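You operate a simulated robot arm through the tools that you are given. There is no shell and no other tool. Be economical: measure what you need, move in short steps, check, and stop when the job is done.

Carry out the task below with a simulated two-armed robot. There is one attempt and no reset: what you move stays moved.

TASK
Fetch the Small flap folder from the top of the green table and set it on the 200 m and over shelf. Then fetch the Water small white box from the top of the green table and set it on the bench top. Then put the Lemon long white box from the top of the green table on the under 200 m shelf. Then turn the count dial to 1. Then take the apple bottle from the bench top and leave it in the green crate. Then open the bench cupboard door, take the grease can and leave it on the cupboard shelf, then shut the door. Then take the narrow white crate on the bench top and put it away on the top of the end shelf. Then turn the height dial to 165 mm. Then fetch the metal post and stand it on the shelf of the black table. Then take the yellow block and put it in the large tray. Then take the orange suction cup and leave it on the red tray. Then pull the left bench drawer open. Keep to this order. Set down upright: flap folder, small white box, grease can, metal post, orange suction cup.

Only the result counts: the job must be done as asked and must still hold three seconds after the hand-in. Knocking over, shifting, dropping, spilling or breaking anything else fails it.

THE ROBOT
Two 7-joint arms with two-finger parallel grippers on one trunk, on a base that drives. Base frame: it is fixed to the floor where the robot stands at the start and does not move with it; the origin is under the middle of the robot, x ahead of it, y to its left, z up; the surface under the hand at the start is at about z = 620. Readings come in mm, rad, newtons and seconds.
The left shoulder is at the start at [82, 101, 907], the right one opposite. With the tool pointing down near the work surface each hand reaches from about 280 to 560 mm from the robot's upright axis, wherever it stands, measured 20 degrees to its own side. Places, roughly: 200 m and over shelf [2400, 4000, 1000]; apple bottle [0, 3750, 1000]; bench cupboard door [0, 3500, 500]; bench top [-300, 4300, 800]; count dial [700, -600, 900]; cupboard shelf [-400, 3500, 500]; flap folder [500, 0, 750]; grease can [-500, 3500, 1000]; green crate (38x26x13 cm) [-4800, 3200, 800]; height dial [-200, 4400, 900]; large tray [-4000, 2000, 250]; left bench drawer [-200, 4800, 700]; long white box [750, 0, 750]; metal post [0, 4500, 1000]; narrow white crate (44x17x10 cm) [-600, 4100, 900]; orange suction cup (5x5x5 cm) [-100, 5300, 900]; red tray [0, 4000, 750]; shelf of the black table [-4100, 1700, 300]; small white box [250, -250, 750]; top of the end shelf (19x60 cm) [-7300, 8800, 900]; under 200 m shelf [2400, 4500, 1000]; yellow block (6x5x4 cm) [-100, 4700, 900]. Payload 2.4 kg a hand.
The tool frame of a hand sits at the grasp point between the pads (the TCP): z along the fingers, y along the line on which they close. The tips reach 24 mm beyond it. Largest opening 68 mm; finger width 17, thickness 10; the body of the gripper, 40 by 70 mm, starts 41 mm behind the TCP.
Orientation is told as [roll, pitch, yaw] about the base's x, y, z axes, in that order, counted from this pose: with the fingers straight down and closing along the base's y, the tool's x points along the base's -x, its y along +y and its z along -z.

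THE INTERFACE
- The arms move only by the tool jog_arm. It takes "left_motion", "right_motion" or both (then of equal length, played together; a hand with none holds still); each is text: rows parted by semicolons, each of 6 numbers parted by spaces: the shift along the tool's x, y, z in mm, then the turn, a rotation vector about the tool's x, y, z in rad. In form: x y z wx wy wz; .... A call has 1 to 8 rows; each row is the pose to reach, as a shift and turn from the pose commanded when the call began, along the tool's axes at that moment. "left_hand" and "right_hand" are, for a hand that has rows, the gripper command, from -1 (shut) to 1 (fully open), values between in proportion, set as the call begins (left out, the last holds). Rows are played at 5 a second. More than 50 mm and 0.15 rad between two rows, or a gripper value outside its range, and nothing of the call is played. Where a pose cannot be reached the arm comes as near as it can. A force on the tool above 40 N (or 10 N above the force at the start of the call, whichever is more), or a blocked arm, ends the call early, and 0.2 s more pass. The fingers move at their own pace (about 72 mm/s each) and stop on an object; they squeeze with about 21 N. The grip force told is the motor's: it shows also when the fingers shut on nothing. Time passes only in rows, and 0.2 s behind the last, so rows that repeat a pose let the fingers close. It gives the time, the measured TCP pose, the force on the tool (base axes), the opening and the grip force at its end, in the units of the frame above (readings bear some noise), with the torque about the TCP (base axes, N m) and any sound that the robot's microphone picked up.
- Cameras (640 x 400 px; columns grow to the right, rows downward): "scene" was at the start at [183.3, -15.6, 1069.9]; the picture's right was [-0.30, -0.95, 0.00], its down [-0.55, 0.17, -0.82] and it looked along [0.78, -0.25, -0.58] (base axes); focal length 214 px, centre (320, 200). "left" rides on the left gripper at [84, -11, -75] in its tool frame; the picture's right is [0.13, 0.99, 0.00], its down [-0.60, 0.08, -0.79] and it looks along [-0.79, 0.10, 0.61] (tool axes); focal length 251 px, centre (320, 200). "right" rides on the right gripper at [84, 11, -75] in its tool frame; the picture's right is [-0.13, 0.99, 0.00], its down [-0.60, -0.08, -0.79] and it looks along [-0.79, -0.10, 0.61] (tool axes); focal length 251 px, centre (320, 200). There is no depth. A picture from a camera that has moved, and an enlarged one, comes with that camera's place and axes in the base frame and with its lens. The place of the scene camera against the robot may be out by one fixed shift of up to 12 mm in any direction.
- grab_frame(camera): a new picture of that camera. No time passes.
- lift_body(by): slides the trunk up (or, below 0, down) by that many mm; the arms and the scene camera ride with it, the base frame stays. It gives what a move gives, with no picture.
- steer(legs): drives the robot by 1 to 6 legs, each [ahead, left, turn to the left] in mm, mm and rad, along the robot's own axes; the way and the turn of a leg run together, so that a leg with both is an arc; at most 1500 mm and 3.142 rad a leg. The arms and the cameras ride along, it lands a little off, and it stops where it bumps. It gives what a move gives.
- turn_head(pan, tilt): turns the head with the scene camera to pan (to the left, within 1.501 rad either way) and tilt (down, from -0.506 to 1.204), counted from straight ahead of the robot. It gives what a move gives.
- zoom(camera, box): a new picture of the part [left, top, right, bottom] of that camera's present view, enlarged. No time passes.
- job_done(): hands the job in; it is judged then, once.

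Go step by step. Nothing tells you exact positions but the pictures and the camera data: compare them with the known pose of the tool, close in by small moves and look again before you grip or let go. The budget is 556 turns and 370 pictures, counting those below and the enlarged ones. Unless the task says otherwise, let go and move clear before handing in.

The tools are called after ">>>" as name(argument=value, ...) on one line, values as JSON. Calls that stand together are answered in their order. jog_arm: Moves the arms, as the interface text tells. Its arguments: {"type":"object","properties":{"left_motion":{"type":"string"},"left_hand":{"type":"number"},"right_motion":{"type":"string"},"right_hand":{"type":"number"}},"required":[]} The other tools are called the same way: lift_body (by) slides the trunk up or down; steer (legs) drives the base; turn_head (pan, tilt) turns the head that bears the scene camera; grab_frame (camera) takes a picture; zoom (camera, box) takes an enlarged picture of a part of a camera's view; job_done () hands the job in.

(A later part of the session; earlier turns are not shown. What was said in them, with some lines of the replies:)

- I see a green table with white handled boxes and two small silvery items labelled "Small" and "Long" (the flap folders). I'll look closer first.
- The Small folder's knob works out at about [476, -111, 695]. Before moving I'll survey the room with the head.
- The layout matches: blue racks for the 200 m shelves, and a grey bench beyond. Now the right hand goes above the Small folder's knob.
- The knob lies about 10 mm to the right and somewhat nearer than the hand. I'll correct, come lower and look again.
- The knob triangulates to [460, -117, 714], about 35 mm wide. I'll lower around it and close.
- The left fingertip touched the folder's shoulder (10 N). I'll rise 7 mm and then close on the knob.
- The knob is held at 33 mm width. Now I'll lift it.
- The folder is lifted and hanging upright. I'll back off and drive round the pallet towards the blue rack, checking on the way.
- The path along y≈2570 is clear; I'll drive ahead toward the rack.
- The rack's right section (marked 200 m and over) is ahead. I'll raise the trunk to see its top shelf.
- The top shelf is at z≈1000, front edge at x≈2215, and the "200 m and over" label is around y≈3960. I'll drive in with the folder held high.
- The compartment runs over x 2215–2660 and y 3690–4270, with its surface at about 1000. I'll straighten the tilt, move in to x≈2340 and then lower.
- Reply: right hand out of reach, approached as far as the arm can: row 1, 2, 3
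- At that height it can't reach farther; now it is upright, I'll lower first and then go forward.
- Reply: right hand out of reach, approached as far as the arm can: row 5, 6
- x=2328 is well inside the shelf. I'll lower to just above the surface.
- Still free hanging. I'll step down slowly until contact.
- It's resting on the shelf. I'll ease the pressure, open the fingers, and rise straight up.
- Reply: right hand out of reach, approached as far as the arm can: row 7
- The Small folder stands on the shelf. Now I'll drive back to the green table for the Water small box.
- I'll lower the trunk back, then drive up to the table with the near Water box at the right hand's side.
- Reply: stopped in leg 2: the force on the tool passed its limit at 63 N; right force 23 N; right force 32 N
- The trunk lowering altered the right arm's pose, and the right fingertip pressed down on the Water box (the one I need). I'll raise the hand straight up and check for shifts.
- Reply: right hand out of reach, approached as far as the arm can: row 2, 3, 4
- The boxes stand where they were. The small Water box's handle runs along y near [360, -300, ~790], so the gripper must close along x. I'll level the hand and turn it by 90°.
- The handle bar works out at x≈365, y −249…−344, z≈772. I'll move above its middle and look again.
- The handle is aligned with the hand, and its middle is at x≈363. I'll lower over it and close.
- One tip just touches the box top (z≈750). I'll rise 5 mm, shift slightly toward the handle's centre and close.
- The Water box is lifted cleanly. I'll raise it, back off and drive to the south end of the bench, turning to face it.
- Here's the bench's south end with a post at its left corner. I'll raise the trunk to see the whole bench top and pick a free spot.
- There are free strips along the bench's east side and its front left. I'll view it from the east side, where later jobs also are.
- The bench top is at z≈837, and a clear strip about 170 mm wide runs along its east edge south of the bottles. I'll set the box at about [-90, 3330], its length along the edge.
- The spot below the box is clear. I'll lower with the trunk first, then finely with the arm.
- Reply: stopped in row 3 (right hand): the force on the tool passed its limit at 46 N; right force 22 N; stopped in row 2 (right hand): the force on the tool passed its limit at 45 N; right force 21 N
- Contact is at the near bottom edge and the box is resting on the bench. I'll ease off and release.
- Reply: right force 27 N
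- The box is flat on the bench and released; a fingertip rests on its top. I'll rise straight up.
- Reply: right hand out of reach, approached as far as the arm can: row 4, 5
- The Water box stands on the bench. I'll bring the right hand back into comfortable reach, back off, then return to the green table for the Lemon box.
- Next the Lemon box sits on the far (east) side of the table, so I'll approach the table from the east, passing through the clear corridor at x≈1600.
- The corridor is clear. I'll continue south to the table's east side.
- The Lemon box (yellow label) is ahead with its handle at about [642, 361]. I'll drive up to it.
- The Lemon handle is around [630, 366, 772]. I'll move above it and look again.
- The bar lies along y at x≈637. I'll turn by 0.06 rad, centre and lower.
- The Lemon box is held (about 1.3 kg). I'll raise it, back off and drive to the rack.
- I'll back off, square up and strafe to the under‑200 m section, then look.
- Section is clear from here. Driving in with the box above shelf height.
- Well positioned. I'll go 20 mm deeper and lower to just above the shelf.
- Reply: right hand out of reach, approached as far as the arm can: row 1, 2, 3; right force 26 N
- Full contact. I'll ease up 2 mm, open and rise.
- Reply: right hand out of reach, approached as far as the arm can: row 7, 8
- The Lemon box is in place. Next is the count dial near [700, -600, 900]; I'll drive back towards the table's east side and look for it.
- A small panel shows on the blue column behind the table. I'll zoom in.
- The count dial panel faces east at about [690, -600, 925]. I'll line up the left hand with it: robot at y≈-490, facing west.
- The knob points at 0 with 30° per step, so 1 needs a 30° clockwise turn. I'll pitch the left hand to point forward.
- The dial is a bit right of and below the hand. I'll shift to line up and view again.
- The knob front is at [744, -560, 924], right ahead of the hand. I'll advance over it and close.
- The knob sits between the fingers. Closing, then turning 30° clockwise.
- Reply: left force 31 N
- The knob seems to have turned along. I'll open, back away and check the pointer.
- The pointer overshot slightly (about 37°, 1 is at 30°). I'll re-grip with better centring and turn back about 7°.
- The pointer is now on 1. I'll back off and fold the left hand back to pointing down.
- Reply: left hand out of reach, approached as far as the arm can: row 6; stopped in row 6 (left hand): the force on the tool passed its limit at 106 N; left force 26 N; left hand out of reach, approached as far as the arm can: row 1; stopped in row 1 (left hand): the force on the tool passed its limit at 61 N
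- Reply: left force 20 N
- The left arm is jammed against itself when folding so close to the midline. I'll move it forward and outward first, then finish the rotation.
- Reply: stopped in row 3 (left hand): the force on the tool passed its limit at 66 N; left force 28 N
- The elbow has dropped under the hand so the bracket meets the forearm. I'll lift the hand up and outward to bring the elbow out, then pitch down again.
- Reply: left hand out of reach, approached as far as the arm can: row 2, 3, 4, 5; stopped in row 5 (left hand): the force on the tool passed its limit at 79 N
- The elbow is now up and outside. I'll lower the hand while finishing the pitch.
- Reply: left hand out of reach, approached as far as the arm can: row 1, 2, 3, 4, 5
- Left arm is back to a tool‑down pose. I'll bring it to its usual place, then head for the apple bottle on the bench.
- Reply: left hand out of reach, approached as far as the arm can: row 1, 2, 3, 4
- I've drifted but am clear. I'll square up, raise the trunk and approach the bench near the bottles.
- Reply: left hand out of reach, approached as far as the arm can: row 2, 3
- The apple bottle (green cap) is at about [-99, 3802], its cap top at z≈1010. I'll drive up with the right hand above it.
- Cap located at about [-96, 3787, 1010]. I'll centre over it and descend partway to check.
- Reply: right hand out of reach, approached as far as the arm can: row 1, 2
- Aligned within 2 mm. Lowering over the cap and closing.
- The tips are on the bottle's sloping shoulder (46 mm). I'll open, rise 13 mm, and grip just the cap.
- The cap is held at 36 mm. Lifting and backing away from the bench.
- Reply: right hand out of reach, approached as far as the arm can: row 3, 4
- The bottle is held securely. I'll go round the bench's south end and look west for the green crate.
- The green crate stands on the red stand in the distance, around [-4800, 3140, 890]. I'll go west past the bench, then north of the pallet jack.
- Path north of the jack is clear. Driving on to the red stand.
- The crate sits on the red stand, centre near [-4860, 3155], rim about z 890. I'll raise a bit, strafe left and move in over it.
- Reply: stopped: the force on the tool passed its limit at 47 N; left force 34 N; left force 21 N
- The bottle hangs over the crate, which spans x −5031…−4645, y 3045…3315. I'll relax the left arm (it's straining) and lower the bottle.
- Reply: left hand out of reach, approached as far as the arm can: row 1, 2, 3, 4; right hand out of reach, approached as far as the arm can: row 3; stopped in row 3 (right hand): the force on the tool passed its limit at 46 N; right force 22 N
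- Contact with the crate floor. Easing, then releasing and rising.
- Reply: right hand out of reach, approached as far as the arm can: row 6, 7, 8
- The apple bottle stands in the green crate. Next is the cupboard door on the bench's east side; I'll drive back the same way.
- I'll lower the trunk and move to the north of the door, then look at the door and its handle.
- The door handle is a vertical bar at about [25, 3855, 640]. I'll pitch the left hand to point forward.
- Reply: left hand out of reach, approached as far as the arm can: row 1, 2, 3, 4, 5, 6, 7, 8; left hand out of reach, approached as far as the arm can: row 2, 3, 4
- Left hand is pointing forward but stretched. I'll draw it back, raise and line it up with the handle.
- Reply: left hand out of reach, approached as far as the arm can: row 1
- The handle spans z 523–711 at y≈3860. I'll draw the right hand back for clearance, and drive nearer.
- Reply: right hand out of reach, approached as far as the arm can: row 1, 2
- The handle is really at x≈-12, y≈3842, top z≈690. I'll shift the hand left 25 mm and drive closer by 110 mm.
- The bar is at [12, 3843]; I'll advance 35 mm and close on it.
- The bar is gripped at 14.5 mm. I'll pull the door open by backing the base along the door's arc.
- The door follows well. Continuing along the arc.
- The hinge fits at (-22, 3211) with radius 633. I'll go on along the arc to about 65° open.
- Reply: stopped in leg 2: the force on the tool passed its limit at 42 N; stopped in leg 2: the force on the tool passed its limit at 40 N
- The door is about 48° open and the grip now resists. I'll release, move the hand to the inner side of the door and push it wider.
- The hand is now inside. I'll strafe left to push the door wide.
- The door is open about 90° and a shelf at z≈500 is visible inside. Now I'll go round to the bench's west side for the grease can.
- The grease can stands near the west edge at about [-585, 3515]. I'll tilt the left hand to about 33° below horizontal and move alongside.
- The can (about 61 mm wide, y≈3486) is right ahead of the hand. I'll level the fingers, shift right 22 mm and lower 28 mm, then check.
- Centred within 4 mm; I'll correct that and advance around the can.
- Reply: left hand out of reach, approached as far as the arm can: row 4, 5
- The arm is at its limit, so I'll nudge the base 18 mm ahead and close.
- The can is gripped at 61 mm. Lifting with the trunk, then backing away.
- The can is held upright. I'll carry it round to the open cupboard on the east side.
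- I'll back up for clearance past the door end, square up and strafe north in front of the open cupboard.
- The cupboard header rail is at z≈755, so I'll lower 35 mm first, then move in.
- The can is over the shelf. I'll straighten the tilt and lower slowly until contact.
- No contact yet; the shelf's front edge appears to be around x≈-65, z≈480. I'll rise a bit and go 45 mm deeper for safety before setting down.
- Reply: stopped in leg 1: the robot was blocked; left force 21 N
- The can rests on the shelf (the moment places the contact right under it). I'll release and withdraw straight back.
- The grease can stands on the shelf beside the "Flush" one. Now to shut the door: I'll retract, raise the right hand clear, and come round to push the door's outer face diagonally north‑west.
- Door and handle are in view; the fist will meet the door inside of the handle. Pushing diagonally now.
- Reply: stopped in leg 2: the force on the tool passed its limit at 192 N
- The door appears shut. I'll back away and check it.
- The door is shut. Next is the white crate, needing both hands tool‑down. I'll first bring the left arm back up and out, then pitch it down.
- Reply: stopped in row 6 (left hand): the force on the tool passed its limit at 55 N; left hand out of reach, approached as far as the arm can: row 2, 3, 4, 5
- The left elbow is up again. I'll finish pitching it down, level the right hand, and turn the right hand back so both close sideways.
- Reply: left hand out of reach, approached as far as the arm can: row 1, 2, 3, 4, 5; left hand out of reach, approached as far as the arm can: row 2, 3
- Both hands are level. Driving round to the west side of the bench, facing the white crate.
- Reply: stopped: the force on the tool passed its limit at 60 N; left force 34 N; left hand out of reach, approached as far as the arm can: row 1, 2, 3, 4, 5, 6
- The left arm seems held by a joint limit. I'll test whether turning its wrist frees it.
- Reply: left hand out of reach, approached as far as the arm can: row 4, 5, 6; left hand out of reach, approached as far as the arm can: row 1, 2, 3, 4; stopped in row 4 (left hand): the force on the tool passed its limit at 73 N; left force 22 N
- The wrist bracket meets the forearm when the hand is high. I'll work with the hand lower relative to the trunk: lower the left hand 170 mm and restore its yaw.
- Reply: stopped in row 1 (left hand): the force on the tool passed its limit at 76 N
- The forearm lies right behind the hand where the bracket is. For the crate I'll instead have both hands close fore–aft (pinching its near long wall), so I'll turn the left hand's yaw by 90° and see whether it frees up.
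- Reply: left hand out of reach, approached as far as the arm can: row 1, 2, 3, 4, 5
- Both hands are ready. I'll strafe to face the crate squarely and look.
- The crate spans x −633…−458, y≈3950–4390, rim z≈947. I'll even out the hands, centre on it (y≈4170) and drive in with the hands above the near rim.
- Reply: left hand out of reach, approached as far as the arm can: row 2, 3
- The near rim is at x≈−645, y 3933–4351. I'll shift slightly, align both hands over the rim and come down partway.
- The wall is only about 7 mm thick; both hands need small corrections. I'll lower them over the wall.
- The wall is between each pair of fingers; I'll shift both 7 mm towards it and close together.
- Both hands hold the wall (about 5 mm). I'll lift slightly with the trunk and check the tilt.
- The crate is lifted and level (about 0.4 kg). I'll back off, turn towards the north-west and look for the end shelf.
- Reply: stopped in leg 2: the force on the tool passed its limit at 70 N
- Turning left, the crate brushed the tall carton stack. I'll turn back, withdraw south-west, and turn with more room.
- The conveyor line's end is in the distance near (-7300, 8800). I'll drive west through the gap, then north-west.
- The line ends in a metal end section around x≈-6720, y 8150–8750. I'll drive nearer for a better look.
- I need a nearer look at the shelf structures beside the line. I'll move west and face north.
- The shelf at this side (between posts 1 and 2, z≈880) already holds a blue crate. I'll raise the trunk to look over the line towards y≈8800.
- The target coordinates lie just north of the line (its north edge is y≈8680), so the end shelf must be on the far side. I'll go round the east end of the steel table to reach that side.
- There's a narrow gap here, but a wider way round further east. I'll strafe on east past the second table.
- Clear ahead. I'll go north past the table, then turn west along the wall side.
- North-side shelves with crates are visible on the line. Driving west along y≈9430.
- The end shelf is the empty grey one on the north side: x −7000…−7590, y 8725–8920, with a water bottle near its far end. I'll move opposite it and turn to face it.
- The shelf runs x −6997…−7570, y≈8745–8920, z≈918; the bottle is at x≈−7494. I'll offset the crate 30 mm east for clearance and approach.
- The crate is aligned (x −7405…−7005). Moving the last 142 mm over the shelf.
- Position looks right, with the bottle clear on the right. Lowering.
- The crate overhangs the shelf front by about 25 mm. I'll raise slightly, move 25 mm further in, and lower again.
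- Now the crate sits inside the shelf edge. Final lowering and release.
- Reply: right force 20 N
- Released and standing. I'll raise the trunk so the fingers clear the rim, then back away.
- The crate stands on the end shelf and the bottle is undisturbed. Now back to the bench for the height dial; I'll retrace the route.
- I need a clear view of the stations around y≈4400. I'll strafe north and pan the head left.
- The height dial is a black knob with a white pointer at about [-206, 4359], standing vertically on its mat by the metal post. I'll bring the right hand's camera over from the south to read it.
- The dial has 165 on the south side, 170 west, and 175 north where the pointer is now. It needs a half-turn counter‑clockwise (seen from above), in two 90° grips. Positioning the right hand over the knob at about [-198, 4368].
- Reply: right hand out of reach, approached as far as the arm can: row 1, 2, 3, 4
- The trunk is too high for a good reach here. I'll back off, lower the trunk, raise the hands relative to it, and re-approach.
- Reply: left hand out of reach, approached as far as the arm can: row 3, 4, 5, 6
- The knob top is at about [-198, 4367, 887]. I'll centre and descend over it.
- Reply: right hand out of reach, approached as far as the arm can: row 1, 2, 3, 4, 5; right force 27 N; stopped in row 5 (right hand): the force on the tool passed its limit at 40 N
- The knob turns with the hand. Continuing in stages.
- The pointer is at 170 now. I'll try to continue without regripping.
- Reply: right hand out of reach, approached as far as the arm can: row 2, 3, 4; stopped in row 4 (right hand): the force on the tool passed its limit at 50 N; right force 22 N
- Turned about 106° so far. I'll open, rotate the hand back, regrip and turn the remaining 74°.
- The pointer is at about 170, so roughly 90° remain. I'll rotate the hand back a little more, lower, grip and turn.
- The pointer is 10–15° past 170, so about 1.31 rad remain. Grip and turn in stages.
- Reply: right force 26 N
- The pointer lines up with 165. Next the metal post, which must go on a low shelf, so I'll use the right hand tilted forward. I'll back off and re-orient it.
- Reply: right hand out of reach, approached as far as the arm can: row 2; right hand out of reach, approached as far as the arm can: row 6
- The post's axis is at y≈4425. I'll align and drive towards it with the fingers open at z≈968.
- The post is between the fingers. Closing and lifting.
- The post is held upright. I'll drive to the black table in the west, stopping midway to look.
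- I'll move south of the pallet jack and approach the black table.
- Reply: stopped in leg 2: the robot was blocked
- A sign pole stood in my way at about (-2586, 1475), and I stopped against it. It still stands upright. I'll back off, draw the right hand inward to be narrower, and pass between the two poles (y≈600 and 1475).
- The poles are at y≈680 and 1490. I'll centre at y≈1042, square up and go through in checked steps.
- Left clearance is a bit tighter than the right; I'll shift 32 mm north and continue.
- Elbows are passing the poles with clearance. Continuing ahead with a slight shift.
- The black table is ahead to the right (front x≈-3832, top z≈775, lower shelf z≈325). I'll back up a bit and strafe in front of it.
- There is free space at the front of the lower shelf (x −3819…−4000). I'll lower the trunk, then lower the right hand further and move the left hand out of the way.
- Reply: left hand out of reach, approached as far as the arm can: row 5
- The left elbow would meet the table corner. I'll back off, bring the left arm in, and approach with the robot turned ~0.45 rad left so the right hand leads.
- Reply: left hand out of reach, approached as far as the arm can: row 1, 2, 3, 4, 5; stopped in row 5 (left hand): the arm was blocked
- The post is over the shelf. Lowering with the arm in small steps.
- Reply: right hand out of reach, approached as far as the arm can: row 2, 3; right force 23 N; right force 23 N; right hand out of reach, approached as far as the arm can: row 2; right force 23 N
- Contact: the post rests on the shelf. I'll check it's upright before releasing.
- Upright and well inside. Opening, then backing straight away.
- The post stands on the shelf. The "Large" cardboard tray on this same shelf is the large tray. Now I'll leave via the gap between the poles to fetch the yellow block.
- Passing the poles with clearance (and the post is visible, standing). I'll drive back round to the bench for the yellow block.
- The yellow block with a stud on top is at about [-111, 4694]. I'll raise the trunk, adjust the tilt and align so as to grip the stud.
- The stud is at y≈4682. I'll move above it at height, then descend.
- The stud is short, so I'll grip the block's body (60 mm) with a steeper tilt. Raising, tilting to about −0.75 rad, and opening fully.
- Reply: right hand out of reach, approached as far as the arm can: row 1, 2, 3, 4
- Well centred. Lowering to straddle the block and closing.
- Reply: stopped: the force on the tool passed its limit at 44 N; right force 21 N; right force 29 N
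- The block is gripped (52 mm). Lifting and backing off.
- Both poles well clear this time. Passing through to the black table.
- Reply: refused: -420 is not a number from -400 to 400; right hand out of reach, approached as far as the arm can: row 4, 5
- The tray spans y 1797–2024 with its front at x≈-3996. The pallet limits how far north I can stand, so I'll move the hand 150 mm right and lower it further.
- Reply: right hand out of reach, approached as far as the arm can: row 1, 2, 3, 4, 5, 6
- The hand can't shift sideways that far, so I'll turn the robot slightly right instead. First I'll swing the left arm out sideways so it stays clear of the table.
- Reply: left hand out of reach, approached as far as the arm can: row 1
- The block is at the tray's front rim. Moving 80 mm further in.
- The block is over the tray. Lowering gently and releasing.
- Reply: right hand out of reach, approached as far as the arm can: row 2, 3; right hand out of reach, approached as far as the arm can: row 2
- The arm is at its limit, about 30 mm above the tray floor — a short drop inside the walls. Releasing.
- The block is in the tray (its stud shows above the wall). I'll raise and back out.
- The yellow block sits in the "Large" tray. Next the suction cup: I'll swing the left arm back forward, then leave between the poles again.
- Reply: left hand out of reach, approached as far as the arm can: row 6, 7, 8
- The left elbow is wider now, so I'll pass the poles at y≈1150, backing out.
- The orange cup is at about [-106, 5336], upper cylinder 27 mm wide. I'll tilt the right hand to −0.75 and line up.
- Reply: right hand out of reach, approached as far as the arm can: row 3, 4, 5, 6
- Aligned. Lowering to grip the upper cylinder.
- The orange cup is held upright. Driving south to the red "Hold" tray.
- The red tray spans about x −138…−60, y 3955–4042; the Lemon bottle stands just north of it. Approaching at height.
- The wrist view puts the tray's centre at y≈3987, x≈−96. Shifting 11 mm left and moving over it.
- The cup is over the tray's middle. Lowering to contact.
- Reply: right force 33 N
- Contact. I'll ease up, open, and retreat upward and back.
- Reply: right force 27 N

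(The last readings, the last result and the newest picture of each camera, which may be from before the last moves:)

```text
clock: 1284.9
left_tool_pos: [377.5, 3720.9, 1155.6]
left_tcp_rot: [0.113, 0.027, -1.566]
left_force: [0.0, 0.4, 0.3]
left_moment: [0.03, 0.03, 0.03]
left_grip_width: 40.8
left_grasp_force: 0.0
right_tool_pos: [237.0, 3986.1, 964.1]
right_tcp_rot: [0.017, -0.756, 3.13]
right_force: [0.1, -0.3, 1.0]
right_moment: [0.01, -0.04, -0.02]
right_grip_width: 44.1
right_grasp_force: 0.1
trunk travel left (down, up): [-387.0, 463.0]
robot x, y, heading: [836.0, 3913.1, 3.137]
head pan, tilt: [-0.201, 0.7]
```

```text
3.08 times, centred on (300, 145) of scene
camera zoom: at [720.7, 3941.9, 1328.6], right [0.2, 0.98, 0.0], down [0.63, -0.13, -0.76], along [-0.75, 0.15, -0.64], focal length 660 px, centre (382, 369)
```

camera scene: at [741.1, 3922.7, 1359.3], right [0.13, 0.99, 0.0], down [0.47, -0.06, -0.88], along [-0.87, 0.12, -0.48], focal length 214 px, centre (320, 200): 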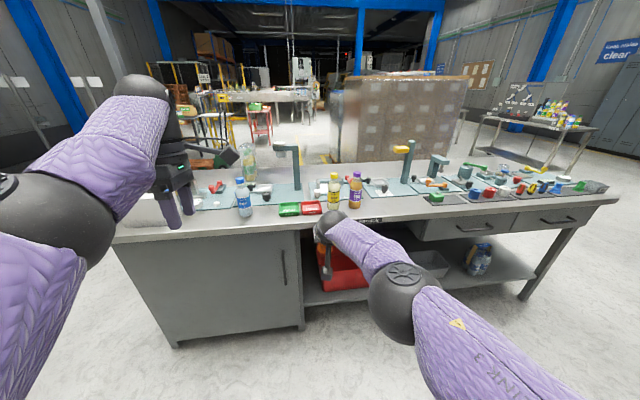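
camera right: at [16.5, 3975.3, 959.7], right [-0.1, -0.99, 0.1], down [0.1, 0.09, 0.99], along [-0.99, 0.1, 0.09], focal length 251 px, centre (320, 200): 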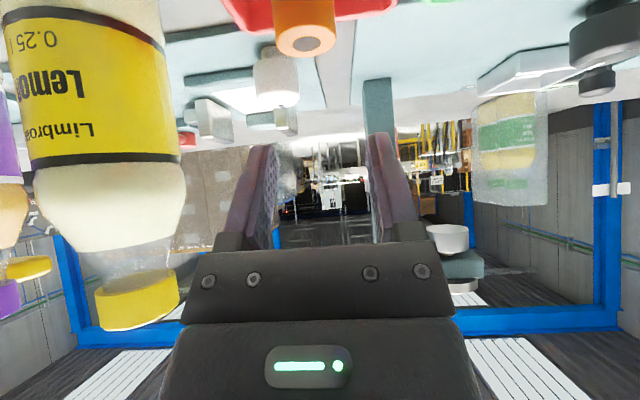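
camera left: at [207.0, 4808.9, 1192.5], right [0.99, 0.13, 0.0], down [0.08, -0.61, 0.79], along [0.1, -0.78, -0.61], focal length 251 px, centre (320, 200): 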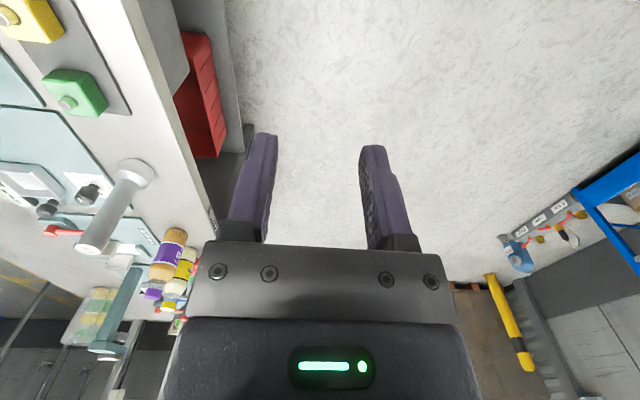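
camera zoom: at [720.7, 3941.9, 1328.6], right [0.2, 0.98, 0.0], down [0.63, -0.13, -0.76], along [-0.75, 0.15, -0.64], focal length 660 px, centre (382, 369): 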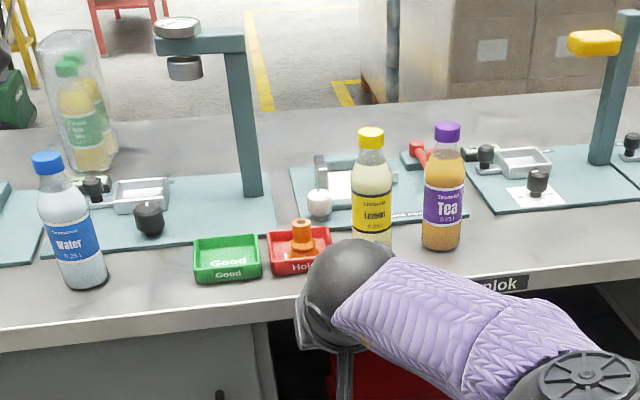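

The orange cup stands upright in the red tray. Last job: the left drawer. Its handle is a horizontal bar, so I'll turn the right hand to close vertically while pointing forward.

>>> steer(legs=[[-50, -760, 0]])

>>> lift_body(by=-210)

>>> jog_arm(right_motion="0 0 0 0 -0.13 0; 0 0 0 0 -0.26 0; 0 0 0 0 -0.39 0; 0 0 0 0 -0.52 0; 0 0 0 0 -0.65 0", right_hand=1)

>>> jog_arm(right_motion="0 0 0 0 0 0.14; 0 0 0 0 0 0.28; 0 0 0 0 0 0.42; 0 0 0 0 0 0.56; 0 0 0 0 0 0.7; 0 0 0 0 0 0.84; 0 0 0 0 0 0.98; 0 0 0 0 0 1.12")

>>> jog_arm(right_motion="0 0 0 0 0 0.14; 0 0 0 0 0 0.28; 0 0 0 0 0 0.42; 0 0 0 0 0 0.45")

>>> turn_head(pan=-0.2, tilt=0.5)

>>> grab_frame(camera="scene")

>>> grab_frame(camera="right")

```text
clock: 1289.0
left_tool_pos: [429.5, 4473.8, 1155.7]
left_tcp_rot: [0.111, 0.03, -1.567]
left_force: [0.3, -0.2, 0.6]
left_moment: [-0.02, -0.01, -0.01]
left_grip_width: 40.8
left_grasp_force: 0.2
right_tool_pos: [290.7, 4741.2, 963.7]
right_tcp_rot: [0.017, -0.755, 3.127]
right_force: [-0.5, 0.2, -0.1]
right_moment: [-0.01, 0.0, 0.04]
right_grip_width: 44.2
right_grasp_force: 0.0
trunk travel left (down, up): [-387.0, 463.0]
robot x, y, heading: [885.9, 4665.6, 3.139]
head pan, tilt: [-0.201, 0.7]
```

```text
clock: 1291.2
left_tool_pos: [427.6, 4474.6, 945.6]
left_tcp_rot: [0.112, 0.028, -1.565]
left_force: [-0.3, -0.3, 0.1]
left_moment: [0.0, 0.01, -0.01]
left_grip_width: 40.9
left_grasp_force: 0.0
right_tool_pos: [289.8, 4742.2, 753.2]
right_tcp_rot: [0.017, -0.755, 3.127]
right_force: [0.2, -0.2, -0.6]
right_moment: [-0.01, 0.0, 0.0]
right_grip_width: 44.1
right_grasp_force: 0.0
trunk travel left (down, up): [-177.0, 673.0]
robot x, y, heading: [884.9, 4669.1, 3.143]
head pan, tilt: [-0.201, 0.7]
```

```text
clock: 1292.4
left_tool_pos: [429.0, 4474.1, 945.3]
left_tcp_rot: [0.113, 0.028, -1.567]
left_force: [0.2, 0.0, 0.2]
left_moment: [0.0, 0.03, 0.02]
left_grip_width: 40.7
left_grasp_force: 0.1
right_tool_pos: [272.5, 4695.7, 783.3]
right_tcp_rot: [0.044, -1.385, 3.073]
right_force: [0.1, -0.5, 0.1]
right_moment: [-0.02, 0.0, 0.04]
right_grip_width: 68.0
right_grasp_force: 0.1
right hand out of reach, approached as far as the arm can: row 3, 4, 5
trunk travel left (down, up): [-177.0, 673.0]
robot x, y, heading: [883.3, 4671.0, 3.144]
head pan, tilt: [-0.201, 0.7]
```

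```text
clock: 1294.2
left_tool_pos: [429.2, 4474.1, 945.5]
left_tcp_rot: [0.111, 0.027, -1.569]
left_force: [-0.4, -0.1, -0.3]
left_moment: [0.0, 0.0, -0.01]
left_grip_width: 40.7
left_grasp_force: 0.1
right_tool_pos: [267.0, 4685.8, 787.4]
right_tcp_rot: [1.382, -0.43, 1.647]
right_force: [-0.1, -0.5, -0.4]
right_moment: [-0.02, 0.02, 0.01]
right_grip_width: 67.9
right_grasp_force: 0.0
right hand out of reach, approached as far as the arm can: row 1, 2, 3, 4, 5, 6, 7, 8
trunk travel left (down, up): [-177.0, 673.0]
robot x, y, heading: [885.8, 4670.4, 3.131]
head pan, tilt: [-0.201, 0.7]
```

```text
clock: 1295.2
left_tool_pos: [428.6, 4474.1, 945.8]
left_tcp_rot: [0.111, 0.029, -1.566]
left_force: [-0.2, -0.1, -0.4]
left_moment: [0.0, -0.02, 0.02]
left_grip_width: 40.7
left_grasp_force: 0.1
right_tool_pos: [267.5, 4684.4, 789.5]
right_tcp_rot: [1.401, 0.013, 1.567]
right_force: [-0.3, 0.6, 0.8]
right_moment: [-0.03, -0.02, -0.01]
right_grip_width: 68.0
right_grasp_force: 0.0
trunk travel left (down, up): [-177.0, 673.0]
robot x, y, heading: [883.6, 4671.4, 3.138]
head pan, tilt: [-0.201, 0.7]
```

```text
clock: 1296.0
left_tool_pos: [429.2, 4473.4, 945.3]
left_tcp_rot: [0.112, 0.029, -1.568]
left_force: [-0.6, -0.5, -1.0]
left_moment: [-0.02, 0.01, 0.0]
left_grip_width: 40.8
left_grasp_force: 0.1
right_tool_pos: [267.8, 4684.7, 787.8]
right_tcp_rot: [1.401, 0.013, 1.565]
right_force: [-0.1, 0.2, -0.4]
right_moment: [-0.01, -0.04, 0.03]
right_grip_width: 67.9
right_grasp_force: 0.0
trunk travel left (down, up): [-177.0, 673.0]
robot x, y, heading: [885.6, 4669.4, 3.138]
head pan, tilt: [-0.201, 0.499]
```

```text
51 pictures are left
camera scene: at [721.1, 4697.4, 1133.2], right [0.2, 0.98, 0.0], down [0.47, -0.1, -0.88], along [-0.86, 0.18, -0.48], focal length 214 px, centre (320, 200)
```

scene: 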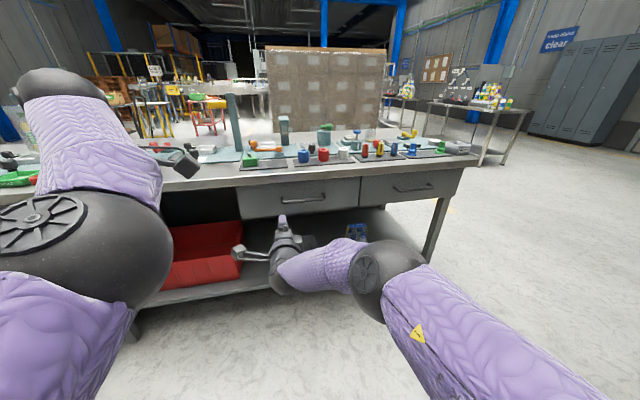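

```text
50 pictures are left
camera right: at [339.1, 4598.9, 812.9], right [-0.17, 0.14, 0.98], down [0.8, 0.6, 0.05], along [-0.58, 0.79, -0.21], focal length 251 px, centre (320, 200)
```

right: 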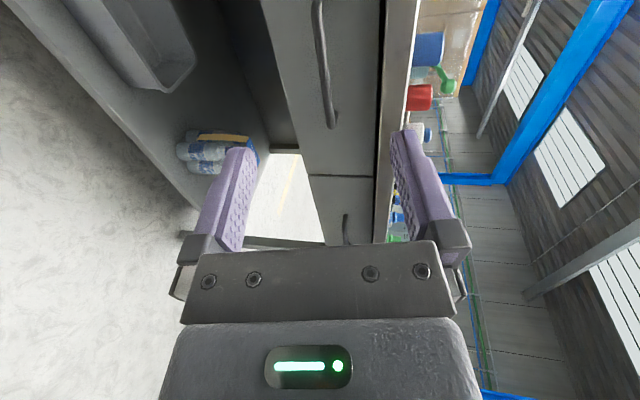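

The handle's centre is at about [15, 4780, 746]. Aligning and approaching.

>>> steer(legs=[[0, -95, 0.003]])

>>> lift_body(by=-42)

>>> steer(legs=[[170, 0, 0]])

>>> grab_frame(camera="right")

>>> zoom(camera="scene", box=[220, 160, 400, 290])

```text
clock: 1297.1
left_tool_pos: [429.1, 4569.1, 945.4]
left_tcp_rot: [0.111, 0.026, -1.566]
left_force: [-0.3, -0.2, 0.0]
left_moment: [-0.01, -0.01, -0.02]
left_grip_width: 40.6
left_grasp_force: 0.0
right_tool_pos: [269.0, 4778.6, 788.6]
right_tcp_rot: [1.4, 0.011, 1.568]
right_force: [-0.5, -0.6, 0.1]
right_moment: [0.01, 0.01, -0.01]
right_grip_width: 68.0
right_grasp_force: 0.0
trunk travel left (down, up): [-177.0, 673.0]
robot x, y, heading: [885.1, 4758.9, 3.138]
head pan, tilt: [-0.201, 0.499]
```

```text
clock: 1297.9
left_tool_pos: [429.1, 4569.8, 903.6]
left_tcp_rot: [0.113, 0.028, -1.572]
left_force: [0.6, 0.9, 0.1]
left_moment: [-0.01, 0.01, 0.0]
left_grip_width: 40.7
left_grasp_force: 0.2
right_tool_pos: [266.8, 4777.9, 747.1]
right_tcp_rot: [1.4, 0.012, 1.564]
right_force: [0.0, 0.0, -0.9]
right_moment: [0.03, 0.0, 0.01]
right_grip_width: 68.2
right_grasp_force: 0.0
trunk travel left (down, up): [-135.0, 715.0]
robot x, y, heading: [883.2, 4762.1, 3.14]
head pan, tilt: [-0.201, 0.499]
```

```text
clock: 1299.4
left_tool_pos: [257.8, 4568.9, 903.0]
left_tcp_rot: [0.115, 0.028, -1.569]
left_force: [0.7, -0.6, 0.2]
left_moment: [-0.02, 0.03, -0.02]
left_grip_width: 40.8
left_grasp_force: 0.1
right_tool_pos: [99.6, 4779.7, 747.6]
right_tcp_rot: [1.4, 0.009, 1.564]
right_force: [-0.1, 0.3, -0.8]
right_moment: [-0.01, 0.0, 0.0]
right_grip_width: 67.8
right_grasp_force: 0.0
trunk travel left (down, up): [-135.0, 715.0]
robot x, y, heading: [716.4, 4762.1, 3.139]
head pan, tilt: [-0.201, 0.499]
```

```text
49 pictures are left
camera right: at [169.6, 4692.7, 771.2], right [-0.17, 0.14, 0.98], down [0.8, 0.6, 0.05], along [-0.58, 0.79, -0.21], focal length 251 px, centre (320, 200)
```

right: 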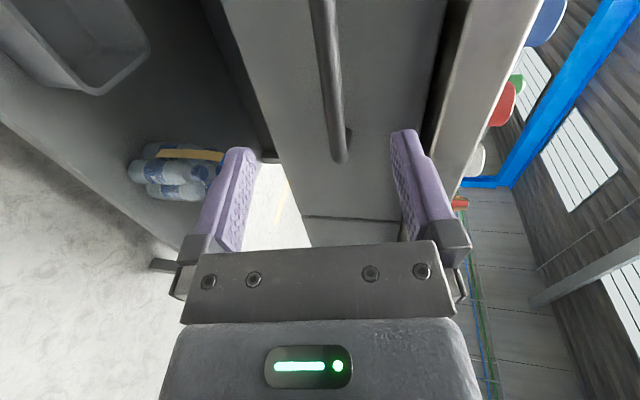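

```text
3.08 times, centred on (310, 225) of scene
camera zoom: at [539.3, 4792.2, 1090.1], right [0.2, 0.98, 0.0], down [0.47, -0.1, -0.88], along [-0.86, 0.18, -0.48], focal length 660 px, centre (351, 123)
```

zoom: 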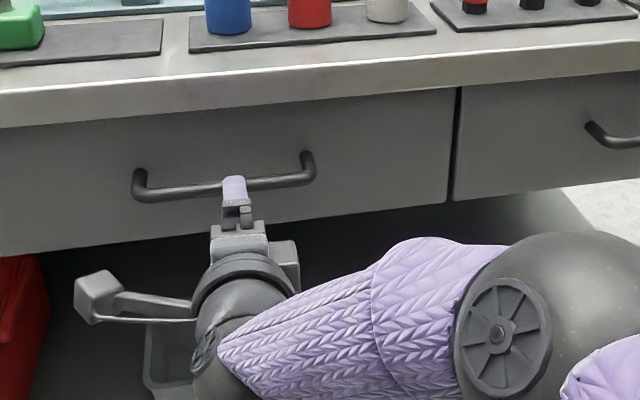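

>>> lift_body(by=-13)

>>> steer(legs=[[80, 0, 0]])

>>> grab_frame(camera="right")

```text
clock: 1300.0
left_tool_pos: [256.0, 4569.5, 887.3]
left_tcp_rot: [0.121, 0.027, -1.575]
left_force: [-0.4, -1.0, -0.7]
left_moment: [-0.04, 0.03, 0.0]
left_grip_width: 40.8
left_grasp_force: 0.0
right_tool_pos: [99.0, 4778.2, 734.3]
right_tcp_rot: [1.398, 0.009, 1.564]
right_force: [0.1, 0.7, -0.1]
right_moment: [-0.01, 0.0, -0.03]
right_grip_width: 68.2
right_grasp_force: 0.0
trunk travel left (down, up): [-122.0, 728.0]
robot x, y, heading: [713.1, 4763.5, 3.141]
head pan, tilt: [-0.201, 0.499]
```

```text
clock: 1301.0
left_tool_pos: [176.9, 4570.7, 888.9]
left_tcp_rot: [0.123, 0.026, -1.575]
left_force: [-0.7, 0.5, 0.1]
left_moment: [-0.01, 0.02, 0.01]
left_grip_width: 40.7
left_grasp_force: 0.1
right_tool_pos: [20.9, 4778.5, 734.1]
right_tcp_rot: [1.397, 0.01, 1.564]
right_force: [-0.1, -0.2, -0.3]
right_moment: [0.03, 0.01, 0.01]
right_grip_width: 68.0
right_grasp_force: 0.1
trunk travel left (down, up): [-122.0, 728.0]
robot x, y, heading: [634.8, 4764.0, 3.14]
head pan, tilt: [-0.201, 0.499]
```

```text
47 pictures are left
camera right: at [90.9, 4693.0, 758.3], right [-0.17, 0.14, 0.98], down [0.8, 0.6, 0.05], along [-0.58, 0.79, -0.21], focal length 251 px, centre (320, 200)
```

right: 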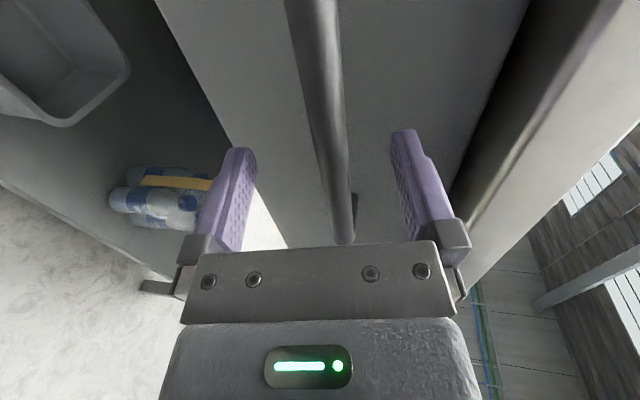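

The bar is at x≈-10, z≈734, in line. Advancing the last 26 mm and closing.

>>> steer(legs=[[25, 0, 0]])

>>> jog_arm(right_motion="0 0 0 0 0 0; 0 0 0 0 0 0; 0 0 0 0 0 0; 0 0 0 0 0 0; 0 0 0 0 0 0", right_hand=-1)

>>> grab_frame(camera="right")

```text
clock: 1301.9
left_tool_pos: [158.8, 4570.2, 888.6]
left_tcp_rot: [0.123, 0.028, -1.577]
left_force: [-0.3, 0.3, -0.9]
left_moment: [0.01, -0.02, 0.01]
left_grip_width: 40.8
left_grasp_force: 0.0
right_tool_pos: [4.2, 4777.6, 733.7]
right_tcp_rot: [1.402, 0.012, 1.562]
right_force: [14.8, 0.8, 3.8]
right_moment: [-0.05, 0.67, -0.01]
right_grip_width: 67.9
right_grasp_force: 0.1
trunk travel left (down, up): [-122.0, 728.0]
robot x, y, heading: [619.5, 4762.2, 3.134]
head pan, tilt: [-0.201, 0.499]
stopped in leg 1: the force on the tool passed its limit at 105 N (the readings are from after the stop); the commanded pose is now the measured one
```

```text
clock: 1303.1
left_tool_pos: [159.7, 4570.1, 889.2]
left_tcp_rot: [0.122, 0.024, -1.578]
left_force: [0.3, -0.4, -1.0]
left_moment: [0.03, -0.01, -0.02]
left_grip_width: 40.9
left_grasp_force: 0.1
right_tool_pos: [3.9, 4778.0, 738.1]
right_tcp_rot: [1.41, 0.008, 1.56]
right_force: [-3.5, -0.5, 39.5]
right_moment: [0.49, -0.4, -0.18]
right_grip_width: 13.8
right_grasp_force: 33.9
trunk travel left (down, up): [-122.0, 728.0]
robot x, y, heading: [616.1, 4765.8, 3.136]
head pan, tilt: [-0.201, 0.499]
```

```text
46 pictures are left
camera right: at [74.2, 4692.8, 761.2], right [-0.16, 0.14, 0.98], down [0.8, 0.6, 0.04], along [-0.58, 0.79, -0.21], focal length 251 px, centre (320, 200)
```

right: 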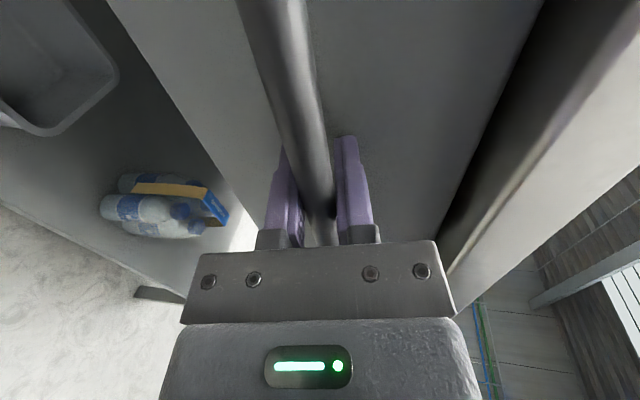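

The bar is gripped. I'll relieve the vertical strain and pull back.

>>> lift_body(by=5)

>>> steer(legs=[[-60, 0, 0], [-140, 0, 0]])

>>> grab_frame(camera="scene")

```text
clock: 1303.7
left_tool_pos: [158.5, 4570.7, 893.9]
left_tcp_rot: [0.121, 0.026, -1.574]
left_force: [-0.2, -0.7, 1.3]
left_moment: [-0.04, 0.01, 0.02]
left_grip_width: 40.7
left_grasp_force: 0.1
right_tool_pos: [3.1, 4778.2, 737.3]
right_tcp_rot: [1.4, 0.011, 1.561]
right_force: [-0.8, 2.4, 18.4]
right_moment: [0.48, -0.23, -0.26]
right_grip_width: 13.8
right_grasp_force: 33.5
trunk travel left (down, up): [-127.0, 723.0]
robot x, y, heading: [616.2, 4762.9, 3.131]
head pan, tilt: [-0.201, 0.499]
```

```text
clock: 1305.6
left_tool_pos: [358.4, 4570.0, 894.3]
left_tcp_rot: [0.126, 0.027, -1.573]
left_force: [0.0, -0.7, -0.1]
left_moment: [-0.01, 0.01, -0.01]
left_grip_width: 40.7
left_grasp_force: 0.0
right_tool_pos: [203.6, 4778.7, 739.5]
right_tcp_rot: [1.398, 0.012, 1.562]
right_force: [1.9, 12.4, 1.1]
right_moment: [0.59, 0.02, 0.04]
right_grip_width: 13.6
right_grasp_force: 33.8
trunk travel left (down, up): [-127.0, 723.0]
robot x, y, heading: [818.8, 4761.7, 3.137]
head pan, tilt: [-0.201, 0.499]
```

```text
45 pictures are left
camera scene: at [639.3, 4793.1, 1081.9], right [0.2, 0.98, 0.0], down [0.47, -0.1, -0.88], along [-0.86, 0.18, -0.48], focal length 214 px, centre (320, 200)
```

scene: 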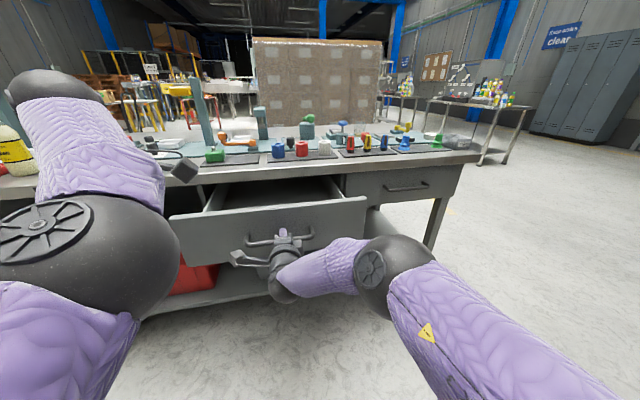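

The drawer slid open 200 mm. I'll pull a bit further until it stops, then release.

>>> steer(legs=[[-80, 0, 0]])

>>> jog_arm(right_motion="0 0 0 0 0 0; 0 0 0 0 0 0; 0 0 0 0 0 0; 0 0 0 0 0 0", right_hand=1)

>>> steer(legs=[[-350, 0, 0]])

>>> turn_head(pan=0.1, tilt=0.4)

>>> grab_frame(camera="scene")

```text
clock: 1306.6
left_tool_pos: [437.1, 4568.3, 893.8]
left_tcp_rot: [0.125, 0.026, -1.574]
left_force: [-0.7, 0.4, 0.6]
left_moment: [0.04, 0.0, 0.0]
left_grip_width: 40.8
left_grasp_force: 0.1
right_tool_pos: [281.6, 4777.5, 737.6]
right_tcp_rot: [1.396, 0.011, 1.561]
right_force: [1.0, 8.3, 0.4]
right_moment: [0.57, -0.02, -0.01]
right_grip_width: 13.7
right_grasp_force: 34.3
trunk travel left (down, up): [-127.0, 723.0]
robot x, y, heading: [900.4, 4761.3, 3.14]
head pan, tilt: [-0.201, 0.499]
```

```text
clock: 1307.6
left_tool_pos: [437.4, 4568.9, 892.6]
left_tcp_rot: [0.124, 0.026, -1.575]
left_force: [-0.7, -0.4, -0.9]
left_moment: [-0.01, 0.02, 0.0]
left_grip_width: 40.8
left_grasp_force: 0.0
right_tool_pos: [282.3, 4778.6, 737.9]
right_tcp_rot: [1.399, 0.012, 1.56]
right_force: [-0.3, -0.5, 0.7]
right_moment: [-0.01, -0.01, -0.02]
right_grip_width: 67.7
right_grasp_force: 0.1
trunk travel left (down, up): [-127.0, 723.0]
robot x, y, heading: [896.7, 4761.5, 3.134]
head pan, tilt: [-0.201, 0.499]
```

```text
clock: 1309.9
left_tool_pos: [788.4, 4567.9, 891.9]
left_tcp_rot: [0.123, 0.026, -1.574]
left_force: [0.1, 0.3, -0.5]
left_moment: [-0.01, -0.02, 0.0]
left_grip_width: 40.6
left_grasp_force: 0.1
right_tool_pos: [632.5, 4775.9, 738.3]
right_tcp_rot: [1.399, 0.011, 1.56]
right_force: [0.0, -0.3, -0.4]
right_moment: [0.01, -0.02, 0.02]
right_grip_width: 67.9
right_grasp_force: 0.0
trunk travel left (down, up): [-127.0, 723.0]
robot x, y, heading: [1246.8, 4761.9, 3.14]
head pan, tilt: [-0.201, 0.499]
```

```text
clock: 1310.7
left_tool_pos: [787.4, 4567.9, 892.8]
left_tcp_rot: [0.125, 0.026, -1.575]
left_force: [-0.2, -0.2, -0.4]
left_moment: [-0.04, 0.02, -0.02]
left_grip_width: 40.8
left_grasp_force: 0.1
right_tool_pos: [633.5, 4777.4, 738.0]
right_tcp_rot: [1.399, 0.01, 1.56]
right_force: [-0.3, 0.2, -0.5]
right_moment: [0.02, -0.02, -0.02]
right_grip_width: 68.0
right_grasp_force: 0.0
trunk travel left (down, up): [-127.0, 723.0]
robot x, y, heading: [1246.1, 4761.1, 3.14]
head pan, tilt: [0.099, 0.4]
```

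```text
44 pictures are left
camera scene: at [1066.3, 4763.2, 1091.0], right [-0.1, 1.0, 0.0], down [0.39, 0.04, -0.92], along [-0.92, -0.09, -0.39], focal length 214 px, centre (320, 200)
```

scene: 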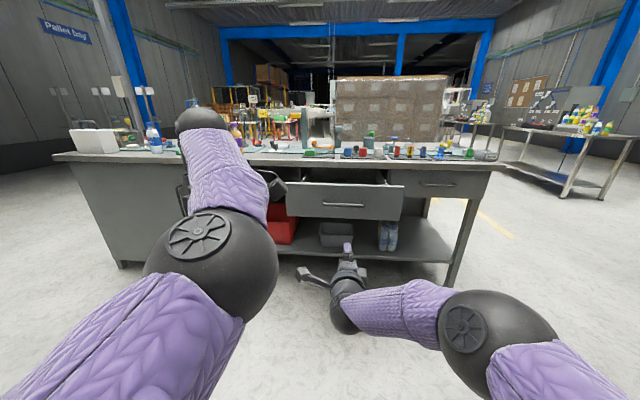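

The drawer is open. One last check of the cupboard door and the dial area.

>>> steer(legs=[[0, 900, 0]])

>>> turn_head(pan=-0.2, tilt=0.35)

>>> grab_frame(camera="scene")

```text
clock: 1315.4
left_tool_pos: [782.6, 3670.4, 892.8]
left_tcp_rot: [0.123, 0.026, -1.579]
left_force: [-0.6, 0.6, -0.5]
left_moment: [-0.03, 0.01, -0.01]
left_grip_width: 40.7
left_grasp_force: 0.0
right_tool_pos: [627.6, 3880.3, 738.8]
right_tcp_rot: [1.398, 0.012, 1.556]
right_force: [-0.1, -0.5, 0.6]
right_moment: [0.0, -0.02, 0.01]
right_grip_width: 68.0
right_grasp_force: 0.1
trunk travel left (down, up): [-127.0, 723.0]
robot x, y, heading: [1243.9, 3860.5, 3.134]
head pan, tilt: [0.099, 0.4]
```

```text
clock: 1316.2
left_tool_pos: [782.1, 3671.1, 893.1]
left_tcp_rot: [0.123, 0.027, -1.578]
left_force: [0.3, 0.6, -0.1]
left_moment: [-0.02, -0.01, 0.0]
left_grip_width: 40.7
left_grasp_force: 0.2
right_tool_pos: [627.5, 3880.2, 737.5]
right_tcp_rot: [1.397, 0.009, 1.557]
right_force: [-0.1, 0.2, -0.9]
right_moment: [-0.02, -0.01, 0.0]
right_grip_width: 67.8
right_grasp_force: 0.0
trunk travel left (down, up): [-127.0, 723.0]
robot x, y, heading: [1246.5, 3860.7, 3.131]
head pan, tilt: [-0.201, 0.351]
```

```text
43 pictures are left
camera scene: at [1062.4, 3893.0, 1095.5], right [0.21, 0.98, 0.0], down [0.34, -0.07, -0.94], along [-0.92, 0.19, -0.34], focal length 214 px, centre (320, 200)
```

scene: 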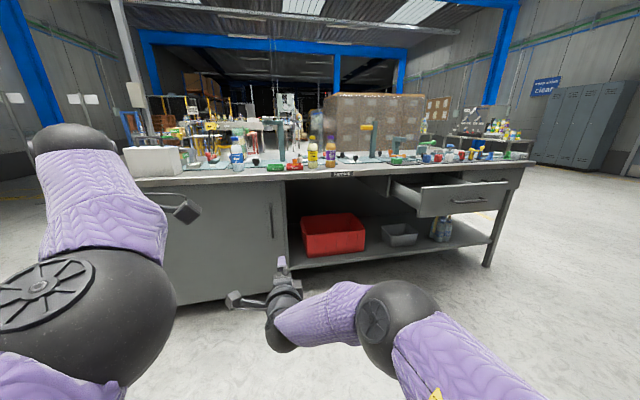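

>>> zoom(camera="scene", box=[140, 150, 320, 310])

```text
2.50 times, centred on (230, 230) of scene
camera zoom: at [1062.4, 3893.0, 1095.5], right [0.21, 0.98, 0.0], down [0.34, -0.07, -0.94], along [-0.92, 0.19, -0.34], focal length 536 px, centre (545, 125)
```

zoom: 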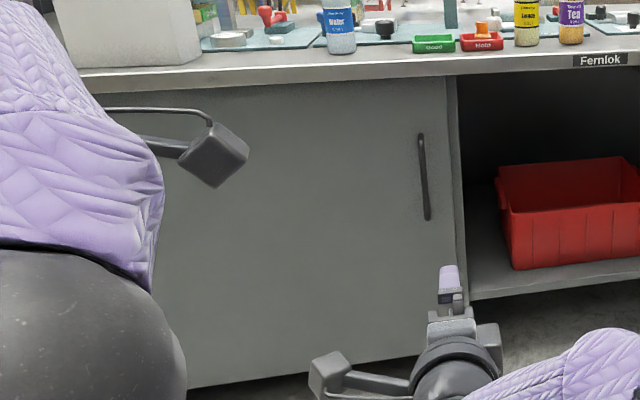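

The cupboard door is shut, the drawer is open, and everything placed on the bench is standing. Both hands are clear, so I'm handing in.

>>> job_done()

```text
The job is handed in.
```

I did all twelve tasks in the order given and handed the job in; the result of the judging was not shown to me.

- **Knocks along the way:** I pressed briefly on the Water box before lifting it, brushed the carton stack while carrying the crate, and stopped once against a sign pole on the way to the black table. I saw nothing moved or damaged.
- **Yellow block:** it fell about 3 cm into the "Large" tray when released, and stayed there.
- **Trays chosen by label and position:** I took the large tray to be the cardboard tray marked "Large" on the black table's shelf, and the red tray to be the one marked "Hold" on the bench.
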